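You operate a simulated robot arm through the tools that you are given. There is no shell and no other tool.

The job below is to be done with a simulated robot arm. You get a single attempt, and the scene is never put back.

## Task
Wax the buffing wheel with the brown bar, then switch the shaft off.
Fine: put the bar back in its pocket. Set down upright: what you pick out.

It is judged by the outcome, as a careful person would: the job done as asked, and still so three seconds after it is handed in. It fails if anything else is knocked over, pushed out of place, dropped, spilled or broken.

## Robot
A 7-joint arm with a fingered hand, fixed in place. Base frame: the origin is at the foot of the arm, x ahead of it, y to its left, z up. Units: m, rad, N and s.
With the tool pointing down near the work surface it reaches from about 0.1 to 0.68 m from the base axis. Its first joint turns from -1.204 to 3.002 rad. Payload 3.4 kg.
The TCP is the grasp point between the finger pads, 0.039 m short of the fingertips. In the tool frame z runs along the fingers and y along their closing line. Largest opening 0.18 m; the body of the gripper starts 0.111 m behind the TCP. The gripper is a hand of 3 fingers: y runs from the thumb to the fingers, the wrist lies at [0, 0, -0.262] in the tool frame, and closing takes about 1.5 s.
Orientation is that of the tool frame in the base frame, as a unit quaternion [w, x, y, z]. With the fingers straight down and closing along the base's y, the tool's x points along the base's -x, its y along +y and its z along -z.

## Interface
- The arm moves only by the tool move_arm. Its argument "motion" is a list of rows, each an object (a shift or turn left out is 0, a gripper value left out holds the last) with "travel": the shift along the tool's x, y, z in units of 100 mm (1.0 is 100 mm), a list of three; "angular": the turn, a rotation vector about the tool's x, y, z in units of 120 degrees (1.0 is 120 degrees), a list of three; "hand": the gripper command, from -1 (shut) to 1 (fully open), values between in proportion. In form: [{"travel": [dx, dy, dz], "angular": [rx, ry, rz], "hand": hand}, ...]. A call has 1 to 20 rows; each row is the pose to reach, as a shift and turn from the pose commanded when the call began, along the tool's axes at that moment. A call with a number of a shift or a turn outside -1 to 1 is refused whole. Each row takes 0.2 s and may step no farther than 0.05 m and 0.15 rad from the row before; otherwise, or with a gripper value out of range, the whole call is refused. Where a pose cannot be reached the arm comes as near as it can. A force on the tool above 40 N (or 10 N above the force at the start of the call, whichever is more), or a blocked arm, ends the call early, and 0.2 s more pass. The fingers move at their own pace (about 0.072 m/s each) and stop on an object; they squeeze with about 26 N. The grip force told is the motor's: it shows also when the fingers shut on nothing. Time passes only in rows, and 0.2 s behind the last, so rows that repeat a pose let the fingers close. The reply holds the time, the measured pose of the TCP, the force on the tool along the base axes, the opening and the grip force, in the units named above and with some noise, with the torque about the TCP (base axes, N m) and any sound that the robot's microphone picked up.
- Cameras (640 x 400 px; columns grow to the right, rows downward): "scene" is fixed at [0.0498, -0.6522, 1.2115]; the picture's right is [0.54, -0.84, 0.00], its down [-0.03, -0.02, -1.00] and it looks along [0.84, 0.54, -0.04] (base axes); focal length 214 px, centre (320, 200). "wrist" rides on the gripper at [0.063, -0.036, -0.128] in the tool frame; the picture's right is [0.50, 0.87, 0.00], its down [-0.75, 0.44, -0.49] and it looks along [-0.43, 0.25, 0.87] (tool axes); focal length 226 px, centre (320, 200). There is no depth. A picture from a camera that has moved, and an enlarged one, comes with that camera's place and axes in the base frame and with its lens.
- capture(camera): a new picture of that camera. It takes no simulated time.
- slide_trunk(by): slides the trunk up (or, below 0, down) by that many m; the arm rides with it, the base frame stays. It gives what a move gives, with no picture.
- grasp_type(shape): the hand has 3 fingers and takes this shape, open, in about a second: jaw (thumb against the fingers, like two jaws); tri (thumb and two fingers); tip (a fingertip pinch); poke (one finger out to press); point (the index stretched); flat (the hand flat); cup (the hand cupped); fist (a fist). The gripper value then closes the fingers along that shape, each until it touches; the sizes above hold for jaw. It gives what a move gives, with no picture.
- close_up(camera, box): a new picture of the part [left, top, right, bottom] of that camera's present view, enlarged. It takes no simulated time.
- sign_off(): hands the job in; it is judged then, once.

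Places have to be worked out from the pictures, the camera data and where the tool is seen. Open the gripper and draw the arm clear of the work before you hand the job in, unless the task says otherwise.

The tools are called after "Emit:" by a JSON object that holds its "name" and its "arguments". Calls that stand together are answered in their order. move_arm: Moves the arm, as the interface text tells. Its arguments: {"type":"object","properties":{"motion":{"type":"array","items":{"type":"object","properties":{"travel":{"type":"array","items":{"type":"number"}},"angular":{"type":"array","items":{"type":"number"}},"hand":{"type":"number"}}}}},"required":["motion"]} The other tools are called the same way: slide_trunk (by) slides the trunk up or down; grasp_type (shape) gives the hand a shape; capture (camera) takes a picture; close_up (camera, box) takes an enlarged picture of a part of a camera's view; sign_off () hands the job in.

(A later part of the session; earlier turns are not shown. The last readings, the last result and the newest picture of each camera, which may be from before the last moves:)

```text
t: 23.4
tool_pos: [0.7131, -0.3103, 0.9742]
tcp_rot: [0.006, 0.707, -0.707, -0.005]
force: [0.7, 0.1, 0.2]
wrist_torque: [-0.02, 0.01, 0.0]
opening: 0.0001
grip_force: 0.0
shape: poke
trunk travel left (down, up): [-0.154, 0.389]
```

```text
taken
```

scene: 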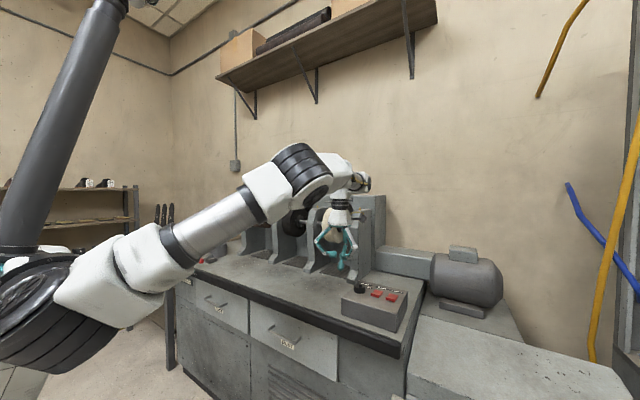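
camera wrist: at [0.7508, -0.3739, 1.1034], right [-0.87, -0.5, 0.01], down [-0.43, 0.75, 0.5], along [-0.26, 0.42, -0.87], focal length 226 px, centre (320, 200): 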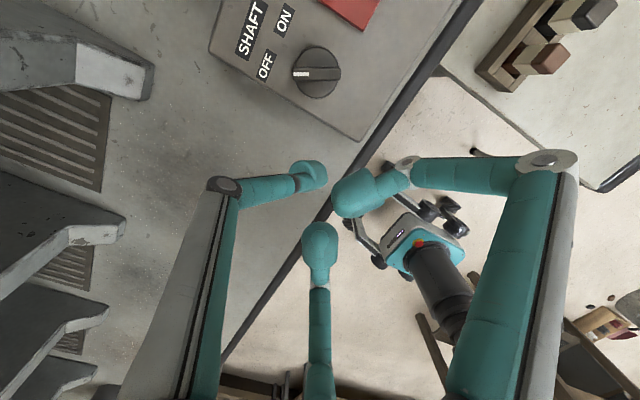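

The hand is turned: tool x is now base -y and tool y is base -x. I move the fingertip to the +y side of the blade above it and verify its position in the scene view.

Emit:
{"name": "move_arm", "arguments": {"motion": [{"travel": [0.1, -0.1, 0.0]}, {"travel": [0.2, -0.2, 0.1]}, {"travel": [0.271, -0.251, 0.25]}]}}

Emit:
{"name": "close_up", "arguments": {"camera": "wrist", "box": [240, 70, 400, 190]}}

Emit:
{"name": "close_up", "arguments": {"camera": "scene", "box": [328, 245, 408, 295]}}

```text
t: 24.2
tool_pos: [0.7376, -0.3373, 0.9478]
tcp_rot: [-0.007, -0.707, 0.707, 0.005]
force: [0.1, -0.3, 0.3]
wrist_torque: [0.03, 0.0, 0.03]
opening: 0.0
grip_force: 0.0
shape: poke
trunk travel left (down, up): [-0.154, 0.389]
```

```text
3.33 times, centred on (320, 130) of wrist
camera zoom: at [0.7748, -0.4004, 1.0768], right [-0.87, -0.5, 0.01], down [-0.43, 0.75, 0.5], along [-0.26, 0.43, -0.87], focal length 754 px, centre (320, 433)
```

zoom: 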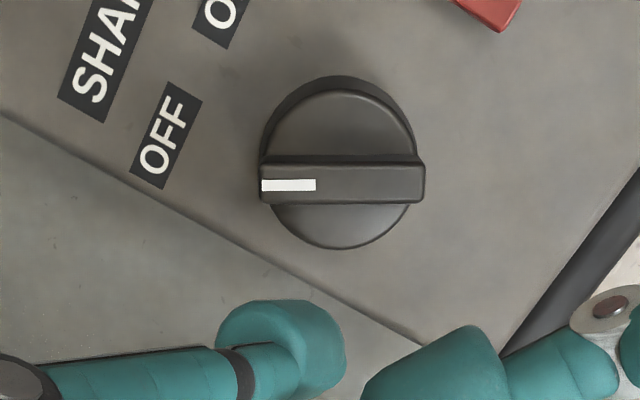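

```text
8.00 times, centred on (368, 270) of scene
camera zoom: at [0.0498, -0.6522, 1.2115], right [0.54, -0.84, 0.0], down [-0.03, -0.02, -1.0], along [0.84, 0.54, -0.04], focal length 1716 px, centre (-64, -360)
```

zoom: 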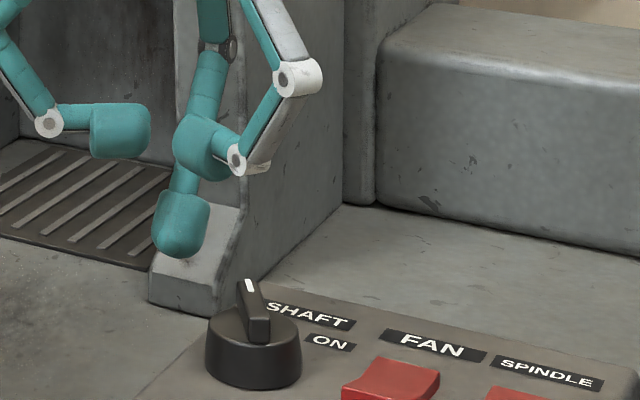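

The fingertip is beside the knob on the +y side. I lower it to just above the cap height and press up to the blade, then look.

Emit:
{"name": "move_arm", "arguments": {"motion": [{"travel": [0, 0, 0.1]}, {"travel": [0, 0, 0.19]}, {"travel": [0.06, -0.03, 0.19]}, {"travel": [0.115, -0.06, 0.19]}]}}

Emit:
{"name": "close_up", "arguments": {"camera": "wrist", "box": [240, 70, 400, 190]}}

Emit:
{"name": "close_up", "arguments": {"camera": "scene", "box": [328, 255, 408, 305]}}

```text
t: 25.2
tool_pos: [0.7424, -0.3489, 0.93]
tcp_rot: [-0.007, -0.707, 0.708, 0.005]
force: [0.0, -1.1, 0.3]
wrist_torque: [-0.02, -0.04, 0.0]
opening: 0.0
grip_force: 0.0
shape: poke
trunk travel left (down, up): [-0.154, 0.389]
```

```text
3.33 times, centred on (320, 130) of wrist
camera zoom: at [0.7805, -0.4126, 1.0594], right [-0.87, -0.5, 0.01], down [-0.43, 0.75, 0.5], along [-0.26, 0.43, -0.87], focal length 754 px, centre (320, 433)
```

zoom: 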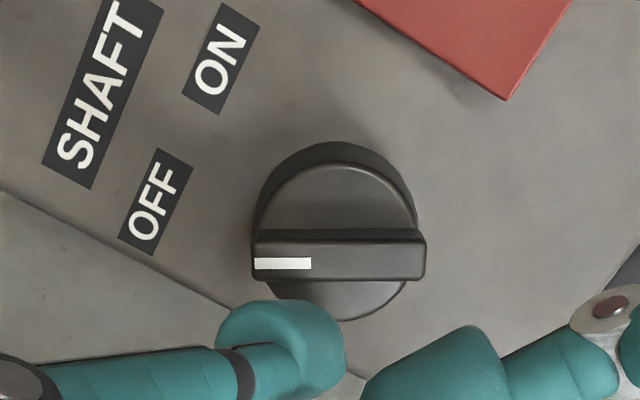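

```text
8.00 times, centred on (368, 280) of scene
camera zoom: at [0.0498, -0.6522, 1.2115], right [0.54, -0.84, 0.0], down [-0.03, -0.02, -1.0], along [0.84, 0.54, -0.04], focal length 1716 px, centre (-64, -440)
```

zoom: 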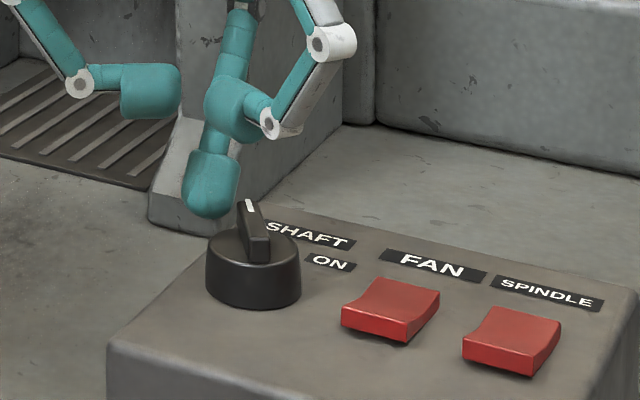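

No contact force yet, tip side is right next to the blade. I lower 4 mm and sweep along a tighter arc to rotate the pointer toward ON.

Emit:
{"name": "move_arm", "arguments": {"motion": [{"travel": [0, 0, 0.04]}, {"travel": [0.032, 0.005, 0.04]}, {"travel": [0.047, -0.043, 0.04]}, {"travel": [0.073, -0.087, 0.04]}, {"travel": [0.11, -0.122, 0.04]}]}}

Emit:
{"name": "close_up", "arguments": {"camera": "wrist", "box": [240, 70, 400, 190]}}

Emit:
{"name": "close_up", "arguments": {"camera": "scene", "box": [328, 255, 408, 305]}}

```text
t: 26.4
tool_pos: [0.7538, -0.3604, 0.9243]
tcp_rot: [0.006, 0.707, -0.707, -0.005]
force: [0.1, 2.3, 0.7]
wrist_torque: [0.09, 0.02, -0.02]
opening: 0.0001
grip_force: 0.1
shape: poke
trunk travel left (down, up): [-0.154, 0.389]
```

```text
3.33 times, centred on (320, 130) of wrist
camera zoom: at [0.7916, -0.4239, 1.0538], right [-0.87, -0.5, 0.01], down [-0.43, 0.75, 0.5], along [-0.26, 0.43, -0.87], focal length 754 px, centre (320, 433)
```

zoom: 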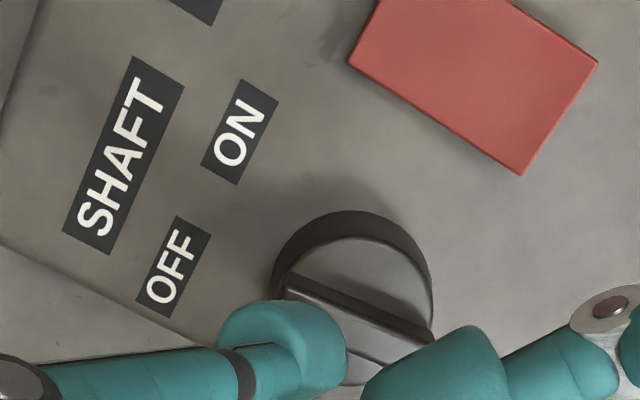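

```text
8.00 times, centred on (368, 280) of scene
camera zoom: at [0.0498, -0.6522, 1.2115], right [0.54, -0.84, 0.0], down [-0.03, -0.02, -1.0], along [0.84, 0.54, -0.04], focal length 1716 px, centre (-64, -440)
```

zoom: 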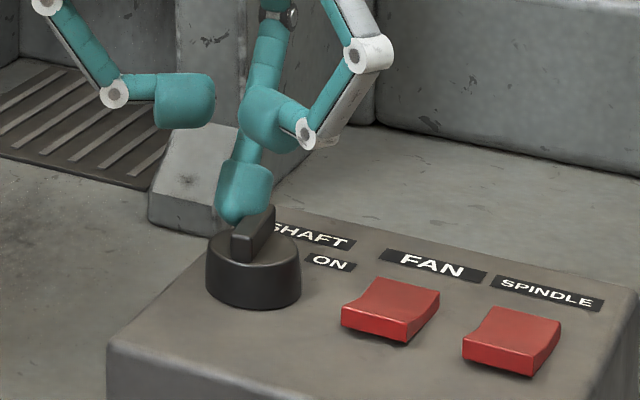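

The pointer is turning (force about 2 N, blade now about half way). I continue the arc.

Emit:
{"name": "move_arm", "arguments": {"motion": [{"travel": [0.02, -0.012, 0]}, {"travel": [0.042, -0.022, 0]}, {"travel": [0.065, -0.03, 0]}, {"travel": [0.088, -0.035, 0]}]}}

Emit:
{"name": "close_up", "arguments": {"camera": "wrist", "box": [240, 70, 400, 190]}}

Emit:
{"name": "close_up", "arguments": {"camera": "scene", "box": [328, 255, 408, 305]}}

```text
t: 27.4
tool_pos: [0.759, -0.3675, 0.9267]
tcp_rot: [0.006, 0.708, -0.706, -0.005]
force: [2.0, 14.0, 4.7]
wrist_torque: [0.53, -0.08, -0.02]
opening: 0.0
grip_force: 0.0
shape: poke
trunk travel left (down, up): [-0.154, 0.389]
```

```text
3.33 times, centred on (320, 130) of wrist
camera zoom: at [0.796, -0.4299, 1.0562], right [-0.87, -0.5, 0.01], down [-0.43, 0.75, 0.5], along [-0.26, 0.43, -0.87], focal length 754 px, centre (320, 433)
```

zoom: 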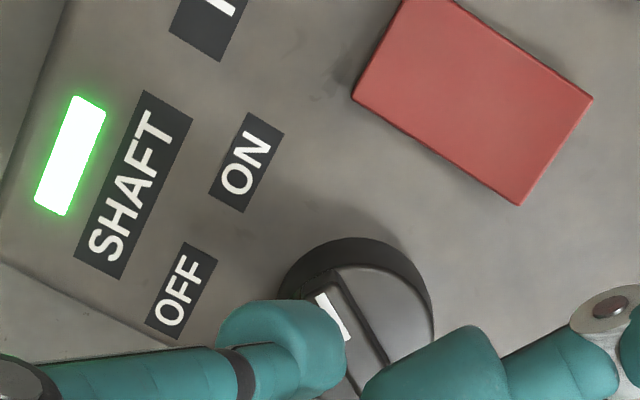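

```text
8.00 times, centred on (368, 280) of scene
camera zoom: at [0.0498, -0.6522, 1.2115], right [0.54, -0.84, 0.0], down [-0.03, -0.02, -1.0], along [0.84, 0.54, -0.04], focal length 1716 px, centre (-64, -440)
```

zoom: 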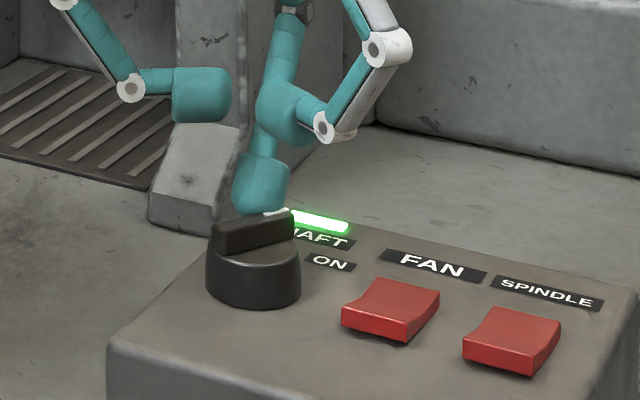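

The green SHAFT lamp is lit and the knob is at its ON stop. I release by backing the fingertip off in +y and then lift clear.

Emit:
{"name": "move_arm", "arguments": {"motion": [{"travel": [-0.06, 0.0, -0.02]}, {"travel": [-0.15, 0.0, -0.1]}, {"travel": [-0.2, 0.1, -0.3]}, {"travel": [-0.2, 0.3, -0.5]}, {"travel": [-0.2, 0.5, -0.7]}, {"travel": [-0.2, 0.7, -0.9]}]}}

Emit:
{"name": "capture", "arguments": {"camera": "wrist"}}

Emit:
{"name": "capture", "arguments": {"camera": "scene"}}

```text
t: 28.8
tool_pos: [0.6877, -0.3511, 1.0206]
tcp_rot: [-0.004, -0.707, 0.707, 0.005]
force: [1.1, 0.0, 0.3]
wrist_torque: [-0.02, 0.0, -0.01]
opening: 0.0
grip_force: 0.1
shape: poke
trunk travel left (down, up): [-0.154, 0.389]
```

```text
taken
camera wrist: at [0.7251, -0.4143, 1.149], right [-0.87, -0.5, 0.01], down [-0.43, 0.75, 0.5], along [-0.26, 0.43, -0.87], focal length 226 px, centre (320, 200)
```

wrist: 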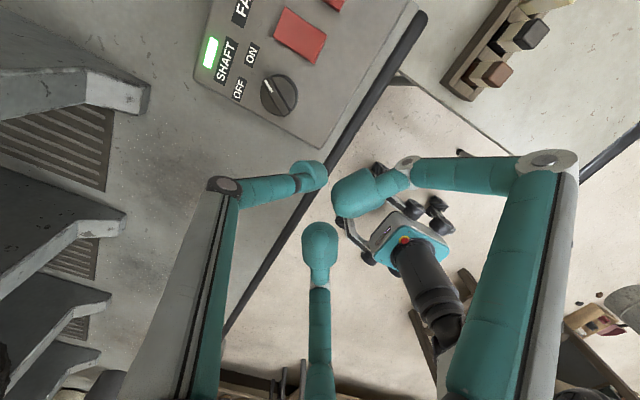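

```text
taken
```

scene: 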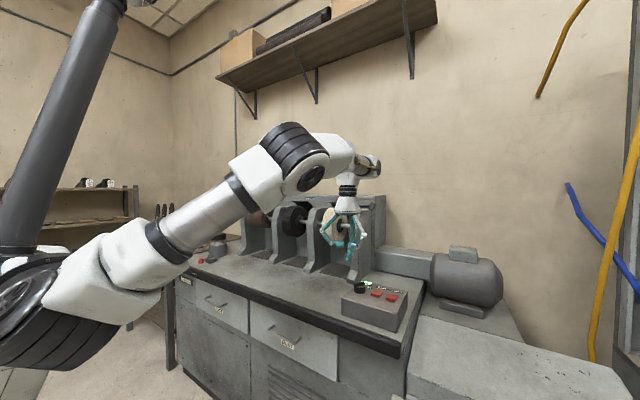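

Shaft lamp stays lit and the knob sits at ON. Now for the brown bar: I zoom into the rack from this angle.

Emit:
{"name": "close_up", "arguments": {"camera": "wrist", "box": [420, 0, 600, 112]}}

Emit:
{"name": "close_up", "arguments": {"camera": "scene", "box": [300, 190, 400, 290]}}

```text
3.56 times, centred on (510, 56) of wrist
camera zoom: at [0.7251, -0.4143, 1.149], right [-0.87, -0.5, 0.01], down [-0.43, 0.75, 0.5], along [-0.26, 0.43, -0.87], focal length 804 px, centre (-356, 712)
```

zoom: 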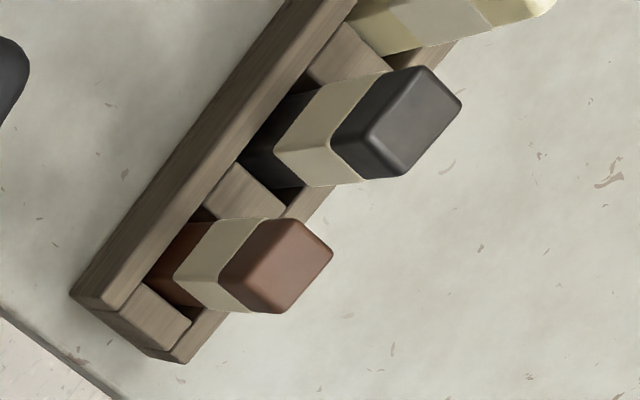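

```text
4.00 times, centred on (350, 240) of scene
camera zoom: at [0.0498, -0.6522, 1.2115], right [0.54, -0.84, 0.0], down [-0.03, -0.02, -1.0], along [0.84, 0.54, -0.04], focal length 858 px, centre (200, 40)
```

zoom: 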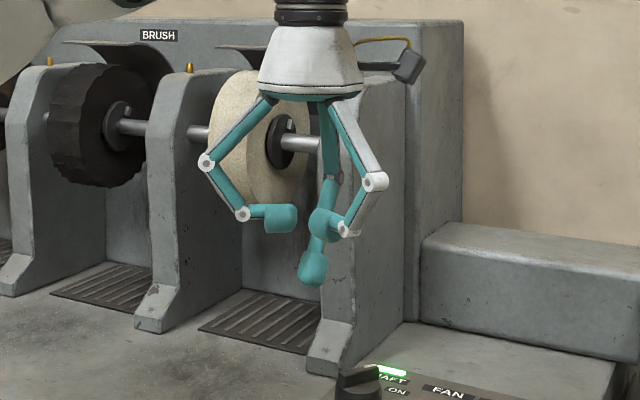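

By combining three views, the brown bar's top is at about (0.447, -0.567, 0.705). I carry the hand over toward it at a safe height in steps.

Emit:
{"name": "move_arm", "arguments": {"motion": [{"travel": [0.24, 0.27, 0.0]}, {"travel": [0.48, 0.54, 0.0]}, {"travel": [0.72, 0.8, 0.0]}]}}

Emit:
{"name": "move_arm", "arguments": {"motion": [{"travel": [0.24, 0.27, 0.0]}, {"travel": [0.48, 0.54, 0.0]}, {"travel": [0.72, 0.8, 0.0]}]}}

Emit:
{"name": "move_arm", "arguments": {"motion": [{"travel": [0.24, 0.27, 0.0]}, {"travel": [0.48, 0.54, 0.0]}, {"travel": [0.72, 0.8, 0.0]}]}}

Emit:
{"name": "move_arm", "arguments": {"motion": [{"angular": [0, 0, -0.068]}, {"angular": [0, 0, -0.136]}, {"angular": [0, 0, -0.204]}, {"angular": [0, 0, -0.272]}, {"angular": [0, 0, -0.34]}, {"angular": [0, 0, -0.408]}, {"angular": [0, 0, -0.476]}, {"angular": [0, 0, -0.544]}, {"angular": [0, 0, -0.612]}, {"angular": [0, 0, -0.68]}, {"angular": [0, 0, -0.75]}]}}

Emit:
{"name": "capture", "arguments": {"camera": "scene"}}

Emit:
{"name": "capture", "arguments": {"camera": "wrist"}}

```text
t: 29.6
tool_pos: [0.6075, -0.4215, 1.0203]
tcp_rot: [0.006, 0.708, -0.707, -0.005]
force: [-0.3, 0.0, 0.0]
wrist_torque: [-0.01, -0.01, 0.0]
opening: 0.0
grip_force: 0.0
shape: poke
trunk travel left (down, up): [-0.154, 0.389]
```

```text
t: 30.4
tool_pos: [0.5279, -0.4963, 1.0213]
tcp_rot: [0.005, 0.708, -0.707, -0.005]
force: [0.1, -0.5, 0.6]
wrist_torque: [-0.03, -0.01, 0.01]
opening: 0.0
grip_force: 0.1
shape: poke
trunk travel left (down, up): [-0.154, 0.389]
```

```text
t: 31.2
tool_pos: [0.4499, -0.5695, 1.0217]
tcp_rot: [-0.005, -0.707, 0.707, 0.005]
force: [0.4, 1.0, 0.8]
wrist_torque: [0.03, 0.01, 0.0]
opening: 0.0
grip_force: 0.1
shape: poke
trunk travel left (down, up): [-0.154, 0.389]
```

```text
t: 33.6
tool_pos: [0.4507, -0.565, 1.0208]
tcp_rot: [0.001, 1.0, 0.001, -0.008]
force: [-0.9, -0.4, -0.3]
wrist_torque: [-0.05, -0.01, -0.02]
opening: 0.0
grip_force: 0.2
shape: poke
trunk travel left (down, up): [-0.154, 0.389]
```

```text
taken
```

scene: 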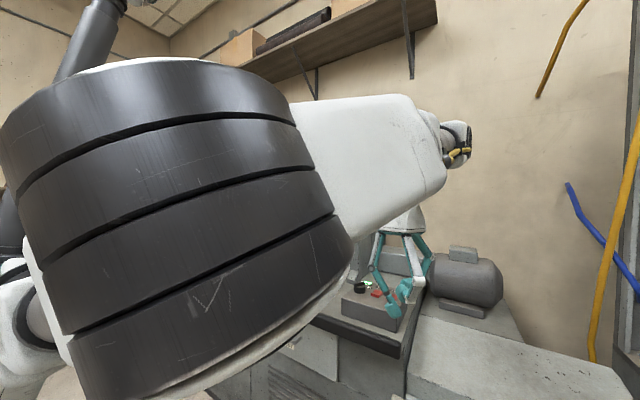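

```text
taken
camera wrist: at [0.5139, -0.53, 1.1498], right [0.5, -0.87, -0.01], down [-0.75, -0.44, 0.5], along [-0.44, -0.25, -0.86], focal length 226 px, centre (320, 200)
```

wrist: 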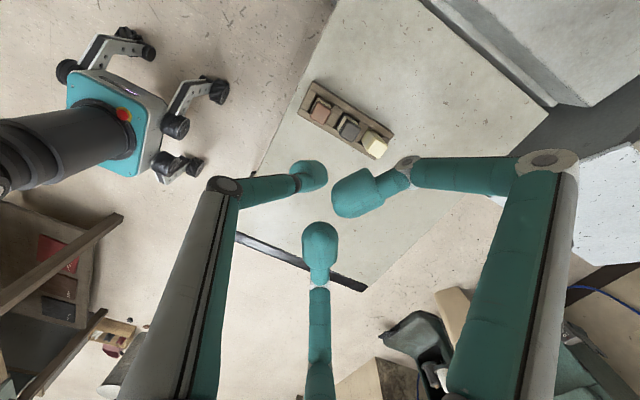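

The hand is now with its thumb on the +y side. I switch to the jaw shape (open) and zoom on the rack below.

Emit:
{"name": "grasp_type", "arguments": {"shape": "jaw"}}

Emit:
{"name": "close_up", "arguments": {"camera": "wrist", "box": [270, 60, 430, 180]}}

```text
t: 34.5
tool_pos: [0.45, -0.5655, 1.0217]
tcp_rot: [0.001, 1.0, -0.001, -0.008]
force: [-0.8, 0.1, 0.5]
wrist_torque: [0.0, -0.01, 0.01]
opening: 0.1801
grip_force: 0.0
shape: jaw
trunk travel left (down, up): [-0.154, 0.389]
```

```text
3.33 times, centred on (350, 120) of wrist
camera zoom: at [0.514, -0.5303, 1.1498], right [0.5, -0.87, -0.01], down [-0.75, -0.43, 0.5], along [-0.44, -0.25, -0.86], focal length 754 px, centre (220, 467)
```

zoom: 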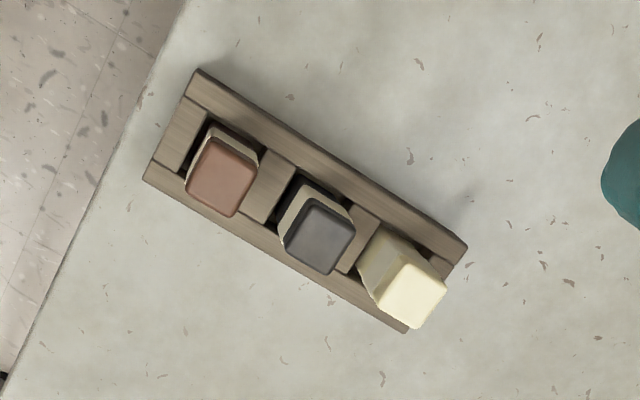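

The bar top is about 0.030 × 0.033 m, centred at (0.4485, -0.5665), with its neighbour 3 cm further in -y. I descend straight with the hand open, also correcting the slight tilt, and check half way.

Emit:
{"name": "move_arm", "arguments": {"motion": [{"travel": [0, 0.01, 0.33], "angular": [0, 0.0076, 0], "hand": 1}, {"travel": [0, 0.01, 0.66], "angular": [0, 0.0076, 0]}, {"travel": [0, 0.01, 1.0], "angular": [0, 0.0076, 0]}]}}

Emit:
{"name": "move_arm", "arguments": {"motion": [{"travel": [0, 0, 0.33]}, {"travel": [0, 0, 0.66]}, {"travel": [0, 0, 1.0]}]}}

Emit:
{"name": "capture", "arguments": {"camera": "wrist"}}

Emit:
{"name": "close_up", "arguments": {"camera": "wrist", "box": [250, 30, 410, 150]}}

```text
t: 35.3
tool_pos: [0.4515, -0.5668, 0.9238]
tcp_rot: [0.001, 1.0, -0.001, 0.0]
force: [-0.2, -0.2, -0.2]
wrist_torque: [0.0, 0.0, -0.02]
opening: 0.1799
grip_force: 0.2
shape: jaw
trunk travel left (down, up): [-0.154, 0.389]
```

```text
t: 36.1
tool_pos: [0.451, -0.5646, 0.8216]
tcp_rot: [0.0, 1.0, 0.0, -0.001]
force: [0.3, -0.2, 0.3]
wrist_torque: [0.03, -0.05, 0.01]
opening: 0.1801
grip_force: 0.0
shape: jaw
trunk travel left (down, up): [-0.154, 0.389]
```

```text
taken
camera wrist: at [0.5122, -0.5301, 0.9507], right [0.5, -0.87, 0.0], down [-0.75, -0.43, 0.49], along [-0.43, -0.25, -0.87], focal length 226 px, centre (320, 200)
```

wrist: 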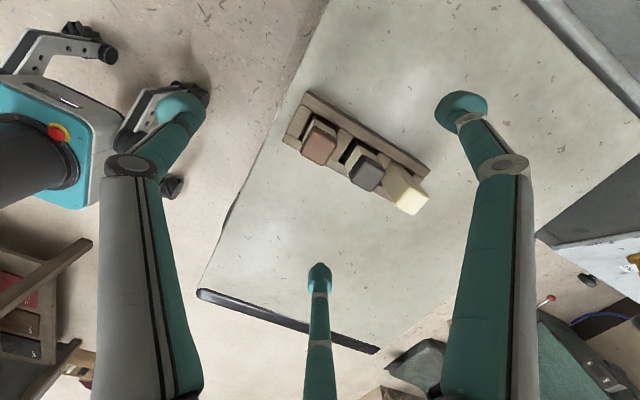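

```text
3.33 times, centred on (330, 90) of wrist
camera zoom: at [0.5122, -0.5301, 0.9507], right [0.5, -0.87, 0.0], down [-0.75, -0.43, 0.49], along [-0.43, -0.25, -0.87], focal length 754 px, centre (287, 567)
```

zoom: 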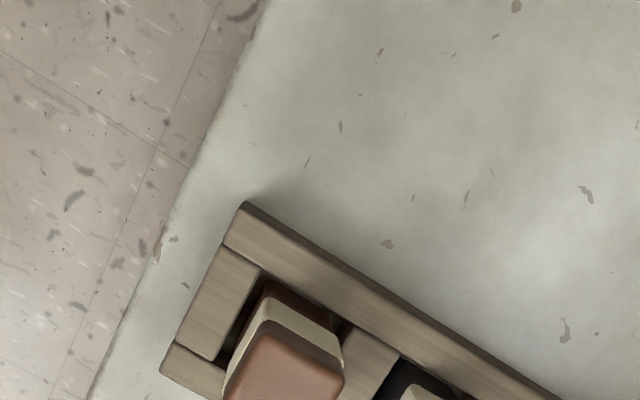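

I zoom on the bars themselves from this height.

Emit:
{"name": "close_up", "arguments": {"camera": "wrist", "box": [270, 80, 446, 220]}}

```text
2.86 times, centred on (358, 150) of wrist
camera zoom: at [0.5122, -0.5301, 0.9507], right [0.5, -0.87, 0.0], down [-0.75, -0.43, 0.49], along [-0.43, -0.25, -0.87], focal length 646 px, centre (211, 343)
```

zoom: 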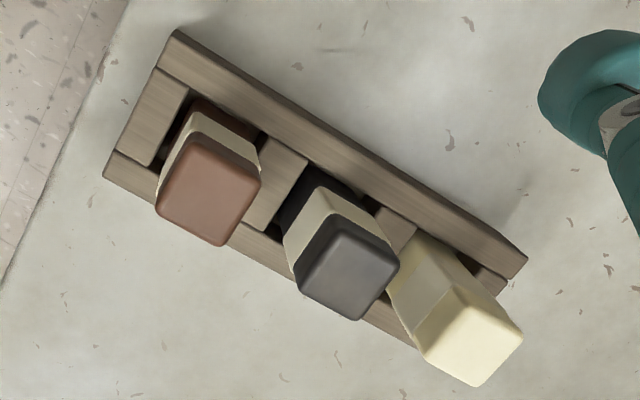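

Triangulation is now tight: bar top centre (0.449, -0.566, 0.7005), rack top at z=0.641. I descend to TCP z≈0.69 so the tips stay about 1 cm above the rack.

Emit:
{"name": "move_arm", "arguments": {"motion": [{"travel": [-0.01, 0.005, 0.33]}, {"travel": [-0.02, 0.01, 0.66]}, {"travel": [-0.02, 0.01, 1.0]}]}}

Emit:
{"name": "move_arm", "arguments": {"motion": [{"travel": [0, 0, 0.15]}, {"travel": [0, 0, 0.31]}]}}

Emit:
{"name": "capture", "arguments": {"camera": "wrist"}}

Emit:
{"name": "capture", "arguments": {"camera": "scene"}}

```text
t: 36.9
tool_pos: [0.4469, -0.5682, 0.7188]
tcp_rot: [-0.001, 1.0, -0.001, 0.001]
force: [0.7, -0.4, -0.5]
wrist_torque: [0.04, 0.0, -0.01]
opening: 0.1797
grip_force: 0.1
shape: jaw
trunk travel left (down, up): [-0.154, 0.389]
```

```text
t: 37.5
tool_pos: [0.4463, -0.5678, 0.6884]
tcp_rot: [0.001, 1.0, 0.0, 0.0]
force: [-0.6, -0.1, 0.5]
wrist_torque: [0.01, 0.01, 0.01]
opening: 0.1797
grip_force: 0.1
shape: jaw
trunk travel left (down, up): [-0.154, 0.389]
```

```text
taken
camera wrist: at [0.5092, -0.5325, 0.8176], right [0.5, -0.87, 0.0], down [-0.75, -0.43, 0.49], along [-0.43, -0.25, -0.87], focal length 226 px, centre (320, 200)
```

wrist: 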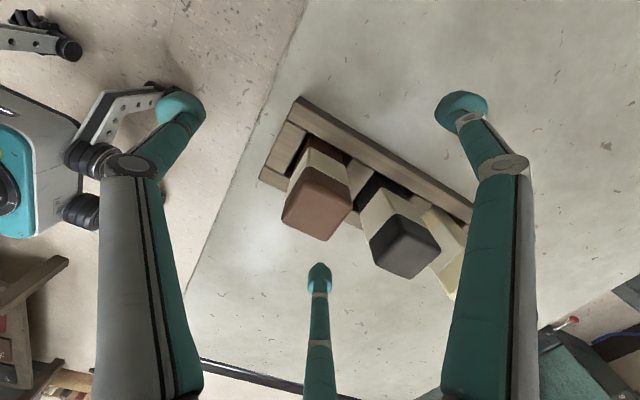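

```text
taken
```

scene: 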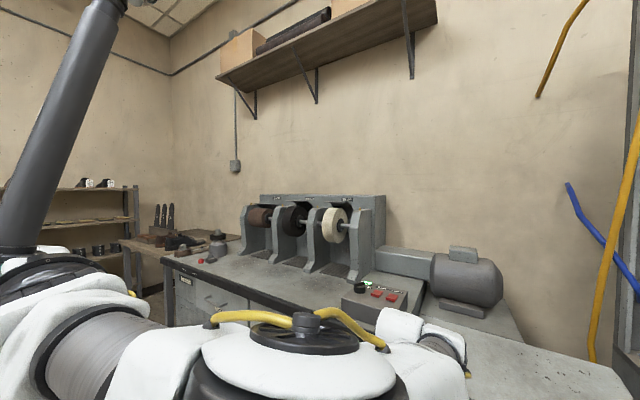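

The hand straddles the bar with clearance all around; a last 2 mm centring shift, then I close the fingers.

Emit:
{"name": "move_arm", "arguments": {"motion": [{"travel": [0.017, -0.018, 0]}, {"travel": [0.017, -0.018, 0], "hand": -0.3}, {"travel": [0.017, -0.018, 0], "hand": -0.5}, {"travel": [0.017, -0.018, 0], "hand": -0.5}, {"travel": [0.017, -0.018, 0], "hand": -0.5}, {"travel": [0.017, -0.018, 0], "hand": -0.5}]}}

Emit:
{"name": "capture", "arguments": {"camera": "wrist"}}

```text
t: 38.9
tool_pos: [0.4482, -0.5654, 0.6895]
tcp_rot: [0.001, 1.0, -0.001, 0.0]
force: [-0.3, -0.8, 0.7]
wrist_torque: [0.0, -0.04, 0.01]
opening: 0.0452
grip_force: 0.0
shape: jaw
trunk travel left (down, up): [-0.154, 0.389]
```

```text
taken
camera wrist: at [0.51, -0.5303, 0.8191], right [0.5, -0.87, 0.0], down [-0.75, -0.43, 0.49], along [-0.43, -0.25, -0.87], focal length 226 px, centre (320, 200)
```

wrist: 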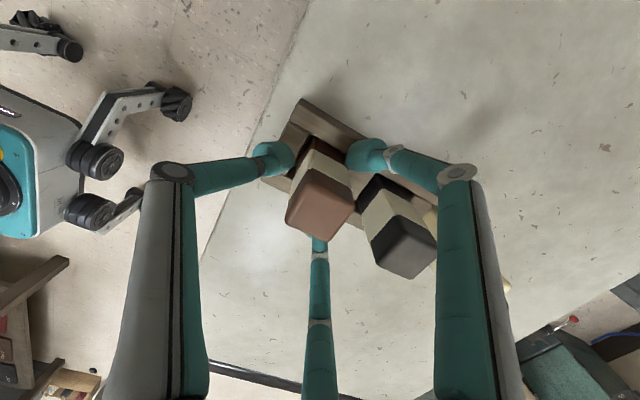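

The fingers surround the bar evenly without touching the neighbour. I close fully onto it.

Emit:
{"name": "move_arm", "arguments": {"motion": [{"hand": -0.7}, {"hand": -0.8}, {"hand": -1}, {"hand": -1}, {"hand": -1}, {"hand": -1}]}}

Emit:
{"name": "capture", "arguments": {"camera": "wrist"}}

```text
t: 40.3
tool_pos: [0.4495, -0.5658, 0.6906]
tcp_rot: [0.001, 1.0, -0.001, 0.0]
force: [-0.2, -0.2, 0.0]
wrist_torque: [0.03, 0.04, 0.01]
opening: 0.0295
grip_force: 25.7
shape: jaw
trunk travel left (down, up): [-0.154, 0.389]
```

```text
taken
camera wrist: at [0.51, -0.5304, 0.819], right [0.5, -0.87, 0.0], down [-0.75, -0.43, 0.49], along [-0.43, -0.25, -0.87], focal length 226 px, centre (320, 200)
```

wrist: 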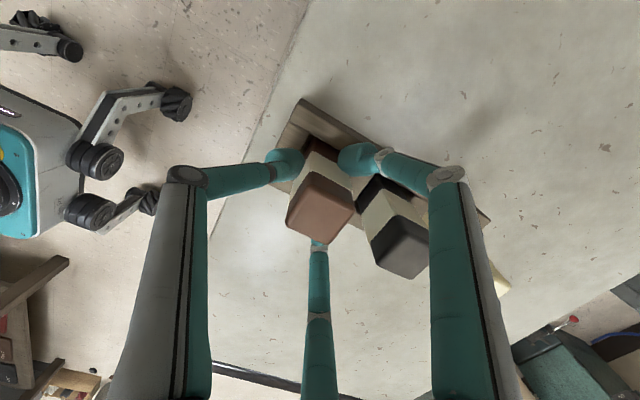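

The bar is gripped (opening 0.0295, 25.7 N) without moving. I lift straight up slowly.

Emit:
{"name": "move_arm", "arguments": {"motion": [{"travel": [0, 0, -0.1]}, {"travel": [0, 0, -0.25]}, {"travel": [0, 0, -0.4]}, {"travel": [0, 0, -0.6]}, {"travel": [0, 0, -0.8]}, {"travel": [0, 0, -1.0]}]}}

Emit:
{"name": "capture", "arguments": {"camera": "wrist"}}

```text
t: 41.7
tool_pos: [0.4478, -0.5644, 0.7909]
tcp_rot: [0.001, 1.0, 0.0, 0.0]
force: [-0.2, 0.2, -1.0]
wrist_torque: [0.0, -0.01, 0.01]
opening: 0.0294
grip_force: 26.3
shape: jaw
trunk travel left (down, up): [-0.154, 0.389]
```

```text
taken
camera wrist: at [0.5102, -0.5291, 0.9203], right [0.5, -0.87, 0.0], down [-0.75, -0.43, 0.49], along [-0.43, -0.25, -0.87], focal length 226 px, centre (320, 200)
```

wrist: 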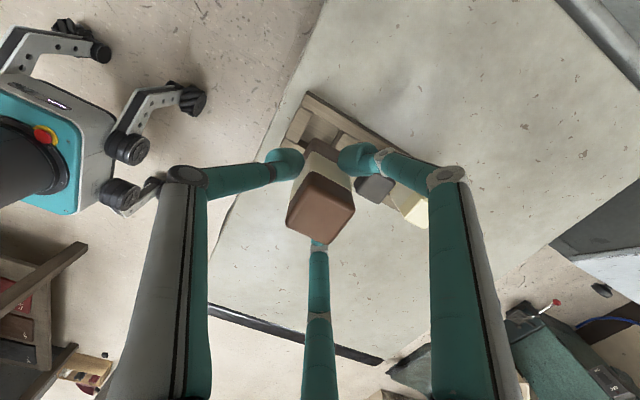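

The bar is out cleanly and hanging straight in the grip. I carry it up and across toward a point in front of the buffing wheel.

Emit:
{"name": "move_arm", "arguments": {"motion": [{"travel": [0, 0, -0.3]}, {"travel": [0, 0, -0.65]}, {"travel": [0, 0, -1.0]}]}}

Emit:
{"name": "move_arm", "arguments": {"motion": [{"travel": [0.08, -0.3, -0.3]}, {"travel": [0.16, -0.6, -0.6]}, {"travel": [0.25, -0.9, -0.9]}]}}

Emit:
{"name": "move_arm", "arguments": {"motion": [{"travel": [0.08, -0.33, -0.3]}, {"travel": [0.16, -0.66, -0.6]}, {"travel": [0.25, -1.0, -0.8]}]}}

Emit:
{"name": "move_arm", "arguments": {"motion": [{"travel": [0.08, -0.33, 0]}, {"travel": [0.16, -0.66, 0]}, {"travel": [0.25, -1.0, 0]}]}}

Emit:
{"name": "capture", "arguments": {"camera": "wrist"}}

Emit:
{"name": "capture", "arguments": {"camera": "scene"}}

```text
t: 42.5
tool_pos: [0.4467, -0.5651, 0.891]
tcp_rot: [0.0, 1.0, -0.001, 0.0]
force: [0.9, -0.3, -1.0]
wrist_torque: [-0.01, 0.0, -0.01]
opening: 0.0289
grip_force: 26.0
shape: jaw
trunk travel left (down, up): [-0.154, 0.389]
```

```text
t: 43.3
tool_pos: [0.4732, -0.4766, 0.981]
tcp_rot: [0.0, 1.0, 0.0, -0.001]
force: [0.7, 0.4, -1.0]
wrist_torque: [0.0, 0.0, 0.0]
opening: 0.0291
grip_force: 26.4
shape: jaw
trunk travel left (down, up): [-0.154, 0.389]
```

```text
t: 44.1
tool_pos: [0.5006, -0.3718, 1.0619]
tcp_rot: [0.001, 1.0, -0.001, -0.001]
force: [-0.9, -0.4, -1.7]
wrist_torque: [-0.02, -0.01, 0.0]
opening: 0.029
grip_force: 26.1
shape: jaw
trunk travel left (down, up): [-0.154, 0.389]
```

```text
t: 44.9
tool_pos: [0.5232, -0.2741, 1.0575]
tcp_rot: [0.003, 1.0, 0.0, -0.001]
force: [-0.8, 0.7, -1.0]
wrist_torque: [0.0, -0.03, 0.0]
opening: 0.0294
grip_force: 25.8
shape: jaw
trunk travel left (down, up): [-0.154, 0.389]
```

```text
taken
camera wrist: at [0.585, -0.2382, 1.1866], right [0.5, -0.87, 0.0], down [-0.75, -0.43, 0.49], along [-0.43, -0.25, -0.87], focal length 226 px, centre (320, 200)
```

wrist: 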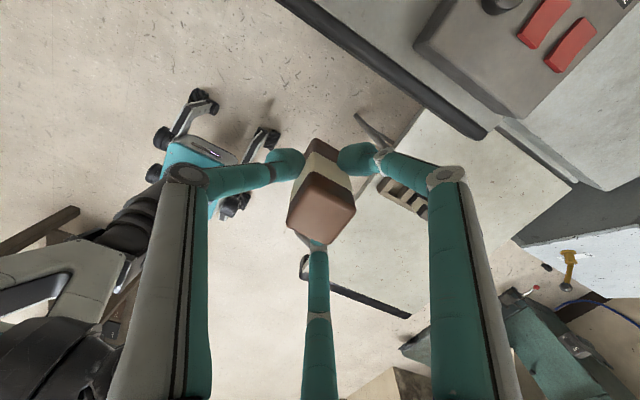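

```text
taken
```

scene: 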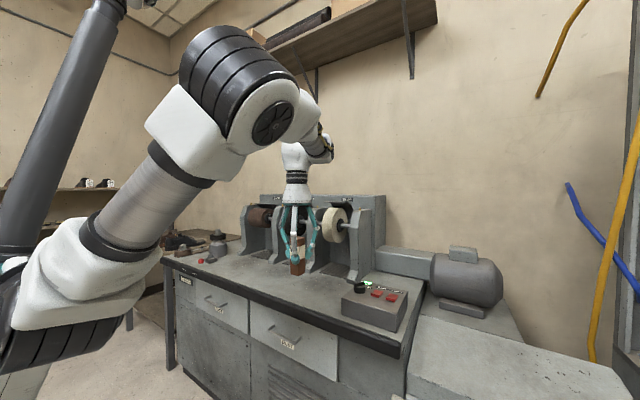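

I zoom the scene view to see how the bar sits in the hand and how much sticks out.

Emit:
{"name": "close_up", "arguments": {"camera": "scene", "box": [260, 170, 400, 300]}}

Emit:
{"name": "close_up", "arguments": {"camera": "scene", "box": [270, 230, 334, 290]}}

```text
3.08 times, centred on (330, 235) of scene
camera zoom: at [0.0498, -0.6522, 1.2115], right [0.54, -0.84, 0.0], down [-0.03, -0.02, -1.0], along [0.84, 0.54, -0.04], focal length 660 px, centre (289, 92)
```

zoom: 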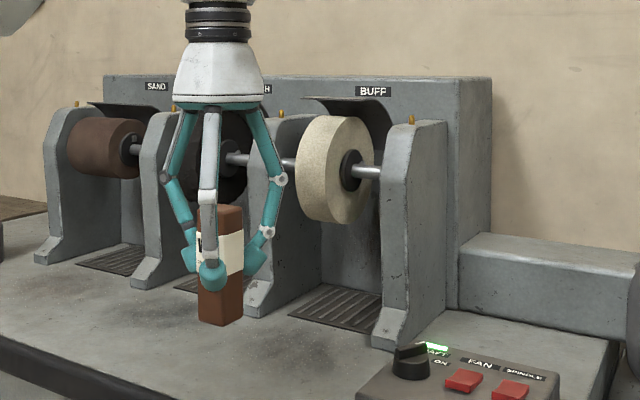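

```text
6.67 times, centred on (302, 260) of scene
camera zoom: at [0.0498, -0.6522, 1.2115], right [0.54, -0.84, 0.0], down [-0.03, -0.02, -1.0], along [0.84, 0.54, -0.04], focal length 1430 px, centre (440, -200)
```

zoom: 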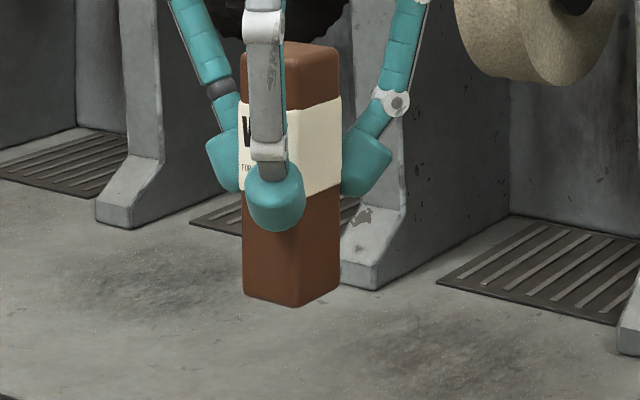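

The bar hangs straight; it is about 0.107 m long with ~0.058 m beyond the fingertips. I zoom on the wheel for its exact geometry.

Emit:
{"name": "close_up", "arguments": {"camera": "scene", "box": [310, 185, 374, 255]}}

Emit:
{"name": "close_up", "arguments": {"camera": "scene", "box": [340, 270, 420, 320]}}

```text
5.71 times, centred on (342, 220) of scene
camera zoom: at [0.0498, -0.6522, 1.2115], right [0.54, -0.84, 0.0], down [-0.03, -0.02, -1.0], along [0.84, 0.54, -0.04], focal length 1226 px, centre (194, 86)
```

zoom: 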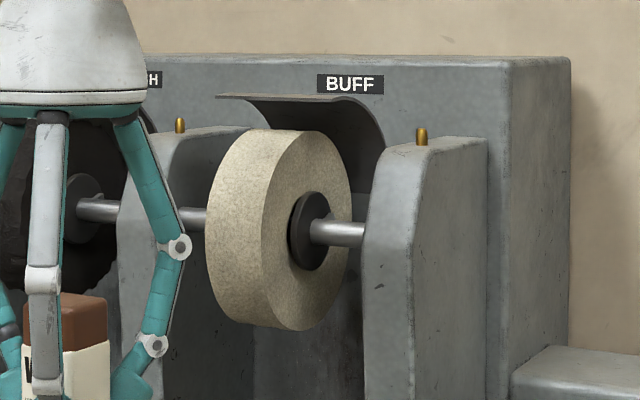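

```text
8.00 times, centred on (380, 295) of scene
camera zoom: at [0.0498, -0.6522, 1.2115], right [0.54, -0.84, 0.0], down [-0.03, -0.02, -1.0], along [0.84, 0.54, -0.04], focal length 1716 px, centre (-160, -560)
```

zoom: 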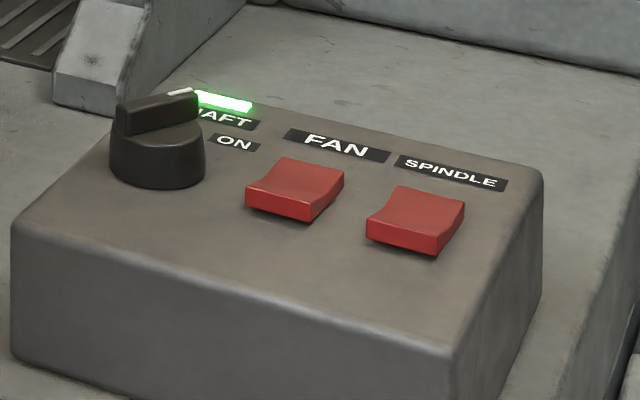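

Wheel: centre (0.987, -0.138, 1.044), radius 0.087, front at x≈0.90, and the side supports sit behind its front. I move to about (0.66, -0.138, 1.09) before pitching the hand to horizontal.

Emit:
{"name": "move_arm", "arguments": {"motion": [{"travel": [0.22, -0.22, -0.06]}, {"travel": [0.45, -0.45, -0.12]}, {"travel": [0.68, -0.68, -0.18]}]}}

Emit:
{"name": "move_arm", "arguments": {"motion": [{"travel": [0.22, -0.22, -0.06]}, {"travel": [0.45, -0.45, -0.12]}, {"travel": [0.68, -0.68, -0.18]}]}}

Emit:
{"name": "move_arm", "arguments": {"motion": [{"angular": [0, 0.068, 0]}, {"angular": [0, 0.136, 0]}, {"angular": [0, 0.204, 0]}, {"angular": [0, 0.272, 0]}, {"angular": [0, 0.34, 0]}, {"angular": [0, 0.375, 0]}]}}

Emit:
{"name": "capture", "arguments": {"camera": "scene"}}

Emit:
{"name": "capture", "arguments": {"camera": "wrist"}}

```text
t: 45.7
tool_pos: [0.5925, -0.2085, 1.0733]
tcp_rot: [0.001, 1.0, 0.0, -0.002]
force: [1.0, 0.5, -1.8]
wrist_torque: [0.03, 0.02, -0.02]
opening: 0.0285
grip_force: 26.0
shape: jaw
trunk travel left (down, up): [-0.154, 0.389]
```

```text
t: 46.5
tool_pos: [0.6311, -0.164, 1.0917]
tcp_rot: [0.0, 1.0, -0.001, 0.003]
force: [-1.4, 0.3, -0.4]
wrist_torque: [-0.01, -0.09, 0.01]
opening: 0.0287
grip_force: 26.4
shape: jaw
out of reach, approached as far as the arm can: row 3
trunk travel left (down, up): [-0.154, 0.389]
```

```text
t: 47.9
tool_pos: [0.637, -0.1607, 1.0879]
tcp_rot: [0.001, 0.923, 0.0, 0.384]
force: [0.6, 0.8, -0.8]
wrist_torque: [-0.03, 0.03, -0.03]
opening: 0.0283
grip_force: 25.6
shape: jaw
trunk travel left (down, up): [-0.154, 0.389]
```

```text
taken
```

scene: 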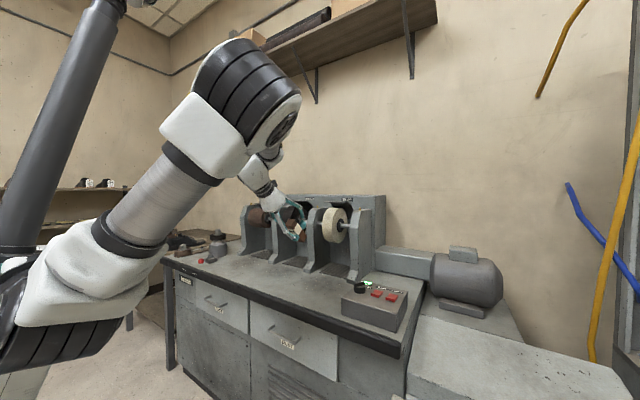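

```text
taken
camera wrist: at [0.5904, -0.1254, 1.2227], right [0.35, -0.87, 0.36], down [-0.88, -0.43, -0.18], along [0.32, -0.25, -0.92], focal length 226 px, centre (320, 200)
```

wrist: 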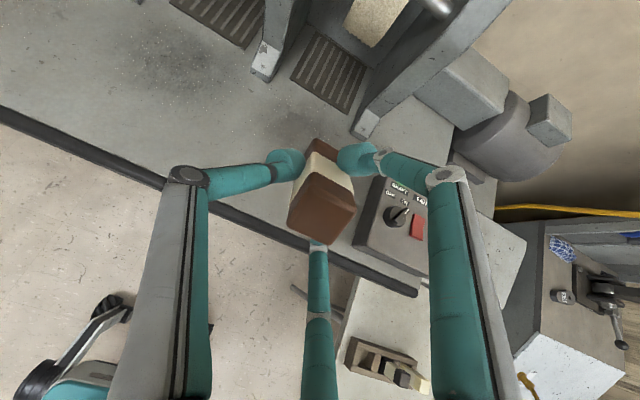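

The hand is at 45° and the arm follows well. I pitch the remaining 45° to horizontal.

Emit:
{"name": "move_arm", "arguments": {"motion": [{"angular": [0, 0.068, 0]}, {"angular": [0, 0.136, 0]}, {"angular": [0, 0.204, 0]}, {"angular": [0, 0.272, 0]}, {"angular": [0, 0.34, 0]}, {"angular": [0, 0.375, 0]}]}}

Emit:
{"name": "capture", "arguments": {"camera": "scene"}}

Emit:
{"name": "capture", "arguments": {"camera": "wrist"}}

```text
t: 49.3
tool_pos: [0.6385, -0.1631, 1.0861]
tcp_rot: [0.0, 0.706, -0.001, 0.708]
force: [0.0, 0.6, -1.4]
wrist_torque: [0.01, 0.06, -0.03]
opening: 0.0281
grip_force: 25.8
shape: jaw
trunk travel left (down, up): [-0.154, 0.389]
```

```text
taken
```

scene: 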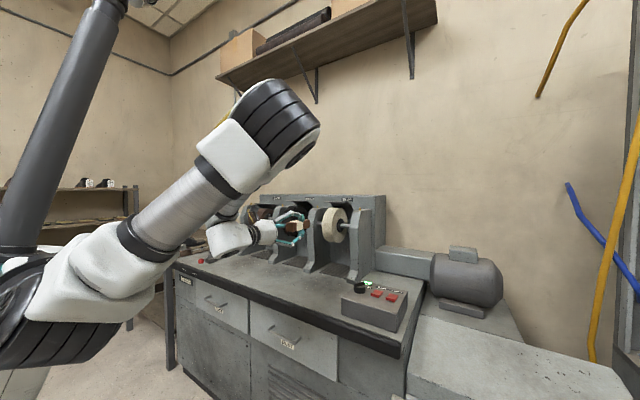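

```text
taken
camera wrist: at [0.5098, -0.1282, 1.1505], right [0.0, -0.87, 0.5], down [-0.49, -0.43, -0.76], along [0.87, -0.25, -0.42], focal length 226 px, centre (320, 200)
```

wrist: 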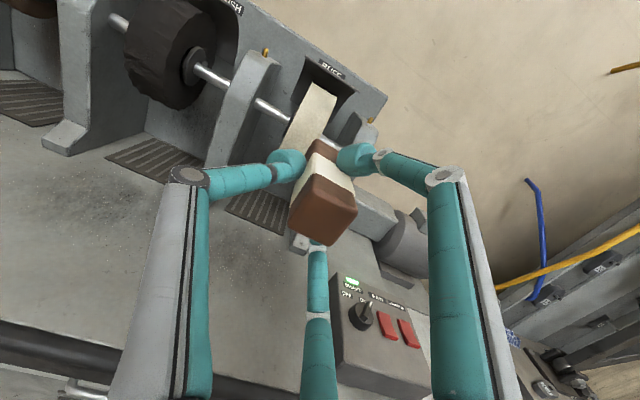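

The hand is horizontal with the bar pointing at the wheel. I align height and side (y -0.138, z 1.044) and advance to about 6 cm short of the wheel.

Emit:
{"name": "move_arm", "arguments": {"motion": [{"travel": [-0.14, -0.08, 0.2]}, {"travel": [-0.28, -0.16, 0.45]}, {"travel": [-0.42, -0.25, 0.7]}, {"travel": [-0.42, -0.25, 1.0]}]}}

Emit:
{"name": "close_up", "arguments": {"camera": "scene", "box": [260, 180, 400, 270]}}

Emit:
{"name": "capture", "arguments": {"camera": "wrist"}}

```text
t: 50.3
tool_pos: [0.7362, -0.1408, 1.0433]
tcp_rot: [0.002, 0.707, 0.0, 0.707]
force: [-0.3, 0.2, -0.8]
wrist_torque: [0.01, 0.05, -0.01]
opening: 0.0281
grip_force: 25.7
shape: jaw
trunk travel left (down, up): [-0.154, 0.389]
```

```text
4.44 times, centred on (330, 225) of scene
camera zoom: at [0.0498, -0.6522, 1.2115], right [0.54, -0.84, 0.0], down [-0.03, -0.02, -1.0], along [0.84, 0.54, -0.04], focal length 953 px, centre (276, 89)
```

zoom: 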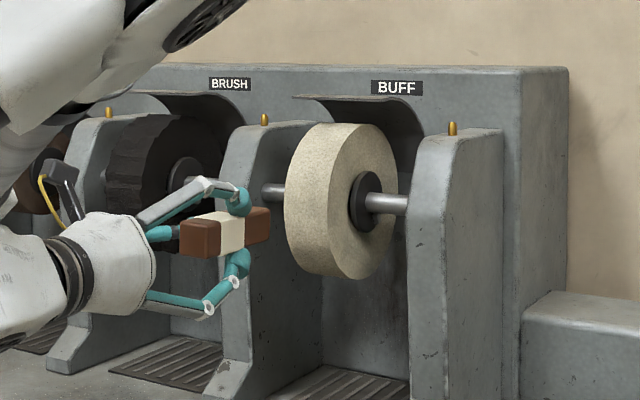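

```text
taken
camera wrist: at [0.6078, -0.1052, 1.1075], right [0.0, -0.86, 0.5], down [-0.49, -0.44, -0.75], along [0.87, -0.25, -0.43], focal length 226 px, centre (320, 200)
```

wrist: 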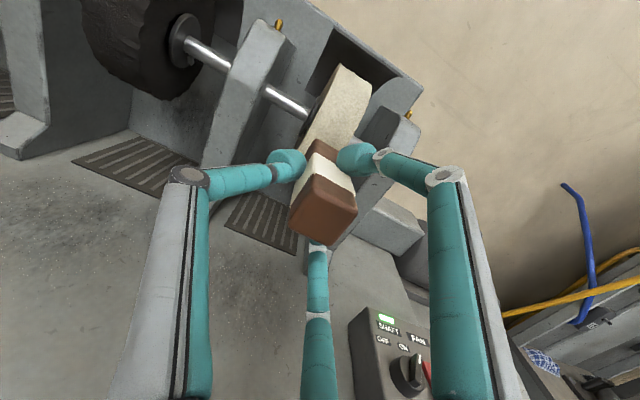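

The bar is aligned with the wheel's front and 6–7 cm away. I advance 5 cm, then creep in small steps watching the force.

Emit:
{"name": "move_arm", "arguments": {"motion": [{"travel": [0.01, 0.0, 0.2]}, {"travel": [0.01, 0.0, 0.35]}, {"travel": [0.01, 0.0, 0.45]}, {"travel": [0.01, 0.0, 0.5]}]}}

Emit:
{"name": "move_arm", "arguments": {"motion": [{"travel": [0, 0, 0.02]}, {"travel": [0, 0, 0.04]}, {"travel": [0, 0, 0.06]}, {"travel": [0, 0, 0.08]}]}}

Emit:
{"name": "close_up", "arguments": {"camera": "scene", "box": [290, 190, 380, 260]}}

```text
t: 51.3
tool_pos: [0.7778, -0.1435, 1.0514]
tcp_rot: [0.002, 0.708, -0.002, 0.706]
force: [0.0, -0.7, -1.6]
wrist_torque: [-0.02, 0.04, 0.0]
opening: 0.0282
grip_force: 25.8
shape: jaw
out of reach, approached as far as the arm can: row 3, 4
trunk travel left (down, up): [-0.154, 0.389]
```

```text
t: 52.3
tool_pos: [0.785, -0.1445, 1.0533]
tcp_rot: [0.001, 0.708, 0.0, 0.706]
force: [0.2, -0.4, -0.5]
wrist_torque: [0.01, 0.06, 0.0]
opening: 0.0278
grip_force: 26.0
shape: jaw
trunk travel left (down, up): [-0.154, 0.389]
```

```text
5.71 times, centred on (335, 225) of scene
camera zoom: at [0.0498, -0.6522, 1.2115], right [0.54, -0.84, 0.0], down [-0.03, -0.02, -1.0], along [0.84, 0.54, -0.04], focal length 1226 px, centre (234, 57)
```

zoom: 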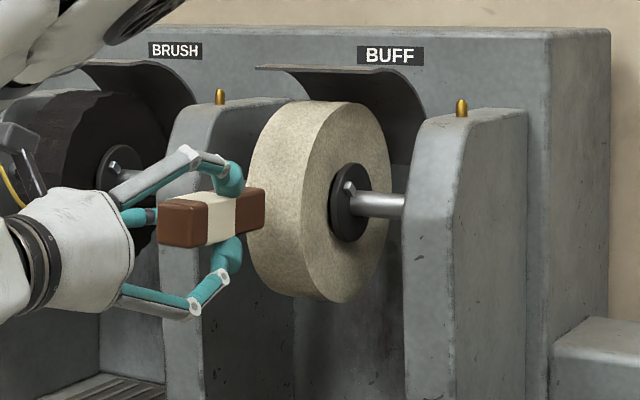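

No contact yet (bar end about 1.5 cm from the wheel). I keep creeping forward.

Emit:
{"name": "move_arm", "arguments": {"motion": [{"travel": [0, 0, 0.03]}, {"travel": [0, 0, 0.06]}, {"travel": [0, 0, 0.09]}, {"travel": [0, 0, 0.11]}]}}

Emit:
{"name": "move_arm", "arguments": {"motion": [{"travel": [0, 0, 0.02]}, {"travel": [0, 0, 0.04]}]}}

Emit:
{"name": "close_up", "arguments": {"camera": "scene", "box": [290, 190, 380, 260]}}

```text
t: 53.3
tool_pos: [0.7981, -0.1434, 1.0551]
tcp_rot: [0.002, 0.71, -0.001, 0.704]
force: [-0.5, -0.1, -0.6]
wrist_torque: [0.01, 0.03, -0.01]
opening: 0.0282
grip_force: 26.3
shape: jaw
trunk travel left (down, up): [-0.154, 0.389]
```

```text
t: 53.9
tool_pos: [0.8016, -0.1416, 1.0525]
tcp_rot: [0.002, 0.711, -0.001, 0.704]
force: [0.1, 0.0, -1.1]
wrist_torque: [-0.01, 0.02, -0.02]
opening: 0.0282
grip_force: 26.1
shape: jaw
trunk travel left (down, up): [-0.154, 0.389]
```

```text
5.71 times, centred on (335, 225) of scene
camera zoom: at [0.0498, -0.6522, 1.2115], right [0.54, -0.84, 0.0], down [-0.03, -0.02, -1.0], along [0.84, 0.54, -0.04], focal length 1226 px, centre (234, 57)
```

zoom: 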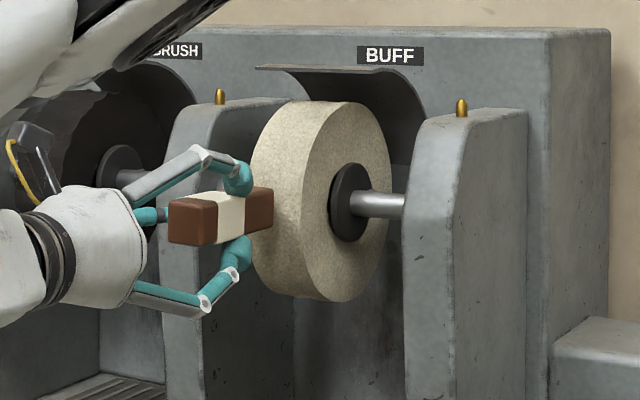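

Bar end is almost at the wheel face, still no force. I creep in 2 mm steps.

Emit:
{"name": "move_arm", "arguments": {"motion": [{"travel": [0, 0, 0.02]}, {"travel": [0, 0, 0.04]}]}}

Emit:
{"name": "move_arm", "arguments": {"motion": [{"travel": [0, 0, 0.02]}, {"travel": [0, 0, 0.04]}]}}

Emit:
{"name": "close_up", "arguments": {"camera": "scene", "box": [300, 195, 364, 245]}}

```text
t: 54.5
tool_pos: [0.8053, -0.1436, 1.0547]
tcp_rot: [0.002, 0.71, -0.001, 0.704]
force: [-1.1, 0.6, -1.1]
wrist_torque: [-0.01, 0.03, -0.01]
opening: 0.028
grip_force: 26.2
shape: jaw
trunk travel left (down, up): [-0.154, 0.389]
```

```text
t: 55.1
tool_pos: [0.8093, -0.1441, 1.0547]
tcp_rot: [0.002, 0.71, -0.001, 0.704]
force: [0.5, -0.9, -0.7]
wrist_torque: [0.06, 0.05, -0.02]
opening: 0.0281
grip_force: 25.6
shape: jaw
trunk travel left (down, up): [-0.154, 0.389]
```

```text
8.00 times, centred on (332, 220) of scene
camera zoom: at [0.0498, -0.6522, 1.2115], right [0.54, -0.84, 0.0], down [-0.03, -0.02, -1.0], along [0.84, 0.54, -0.04], focal length 1716 px, centre (224, 40)
```

zoom: 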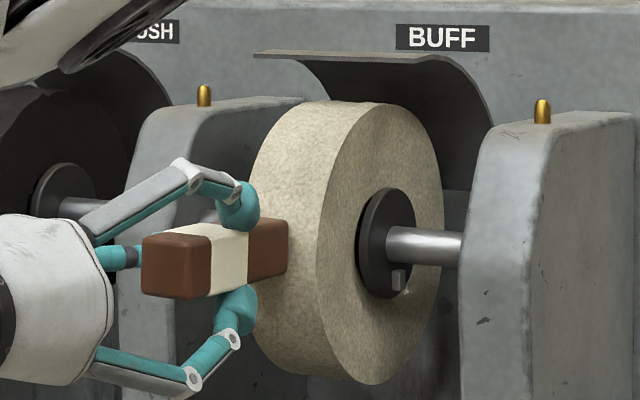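

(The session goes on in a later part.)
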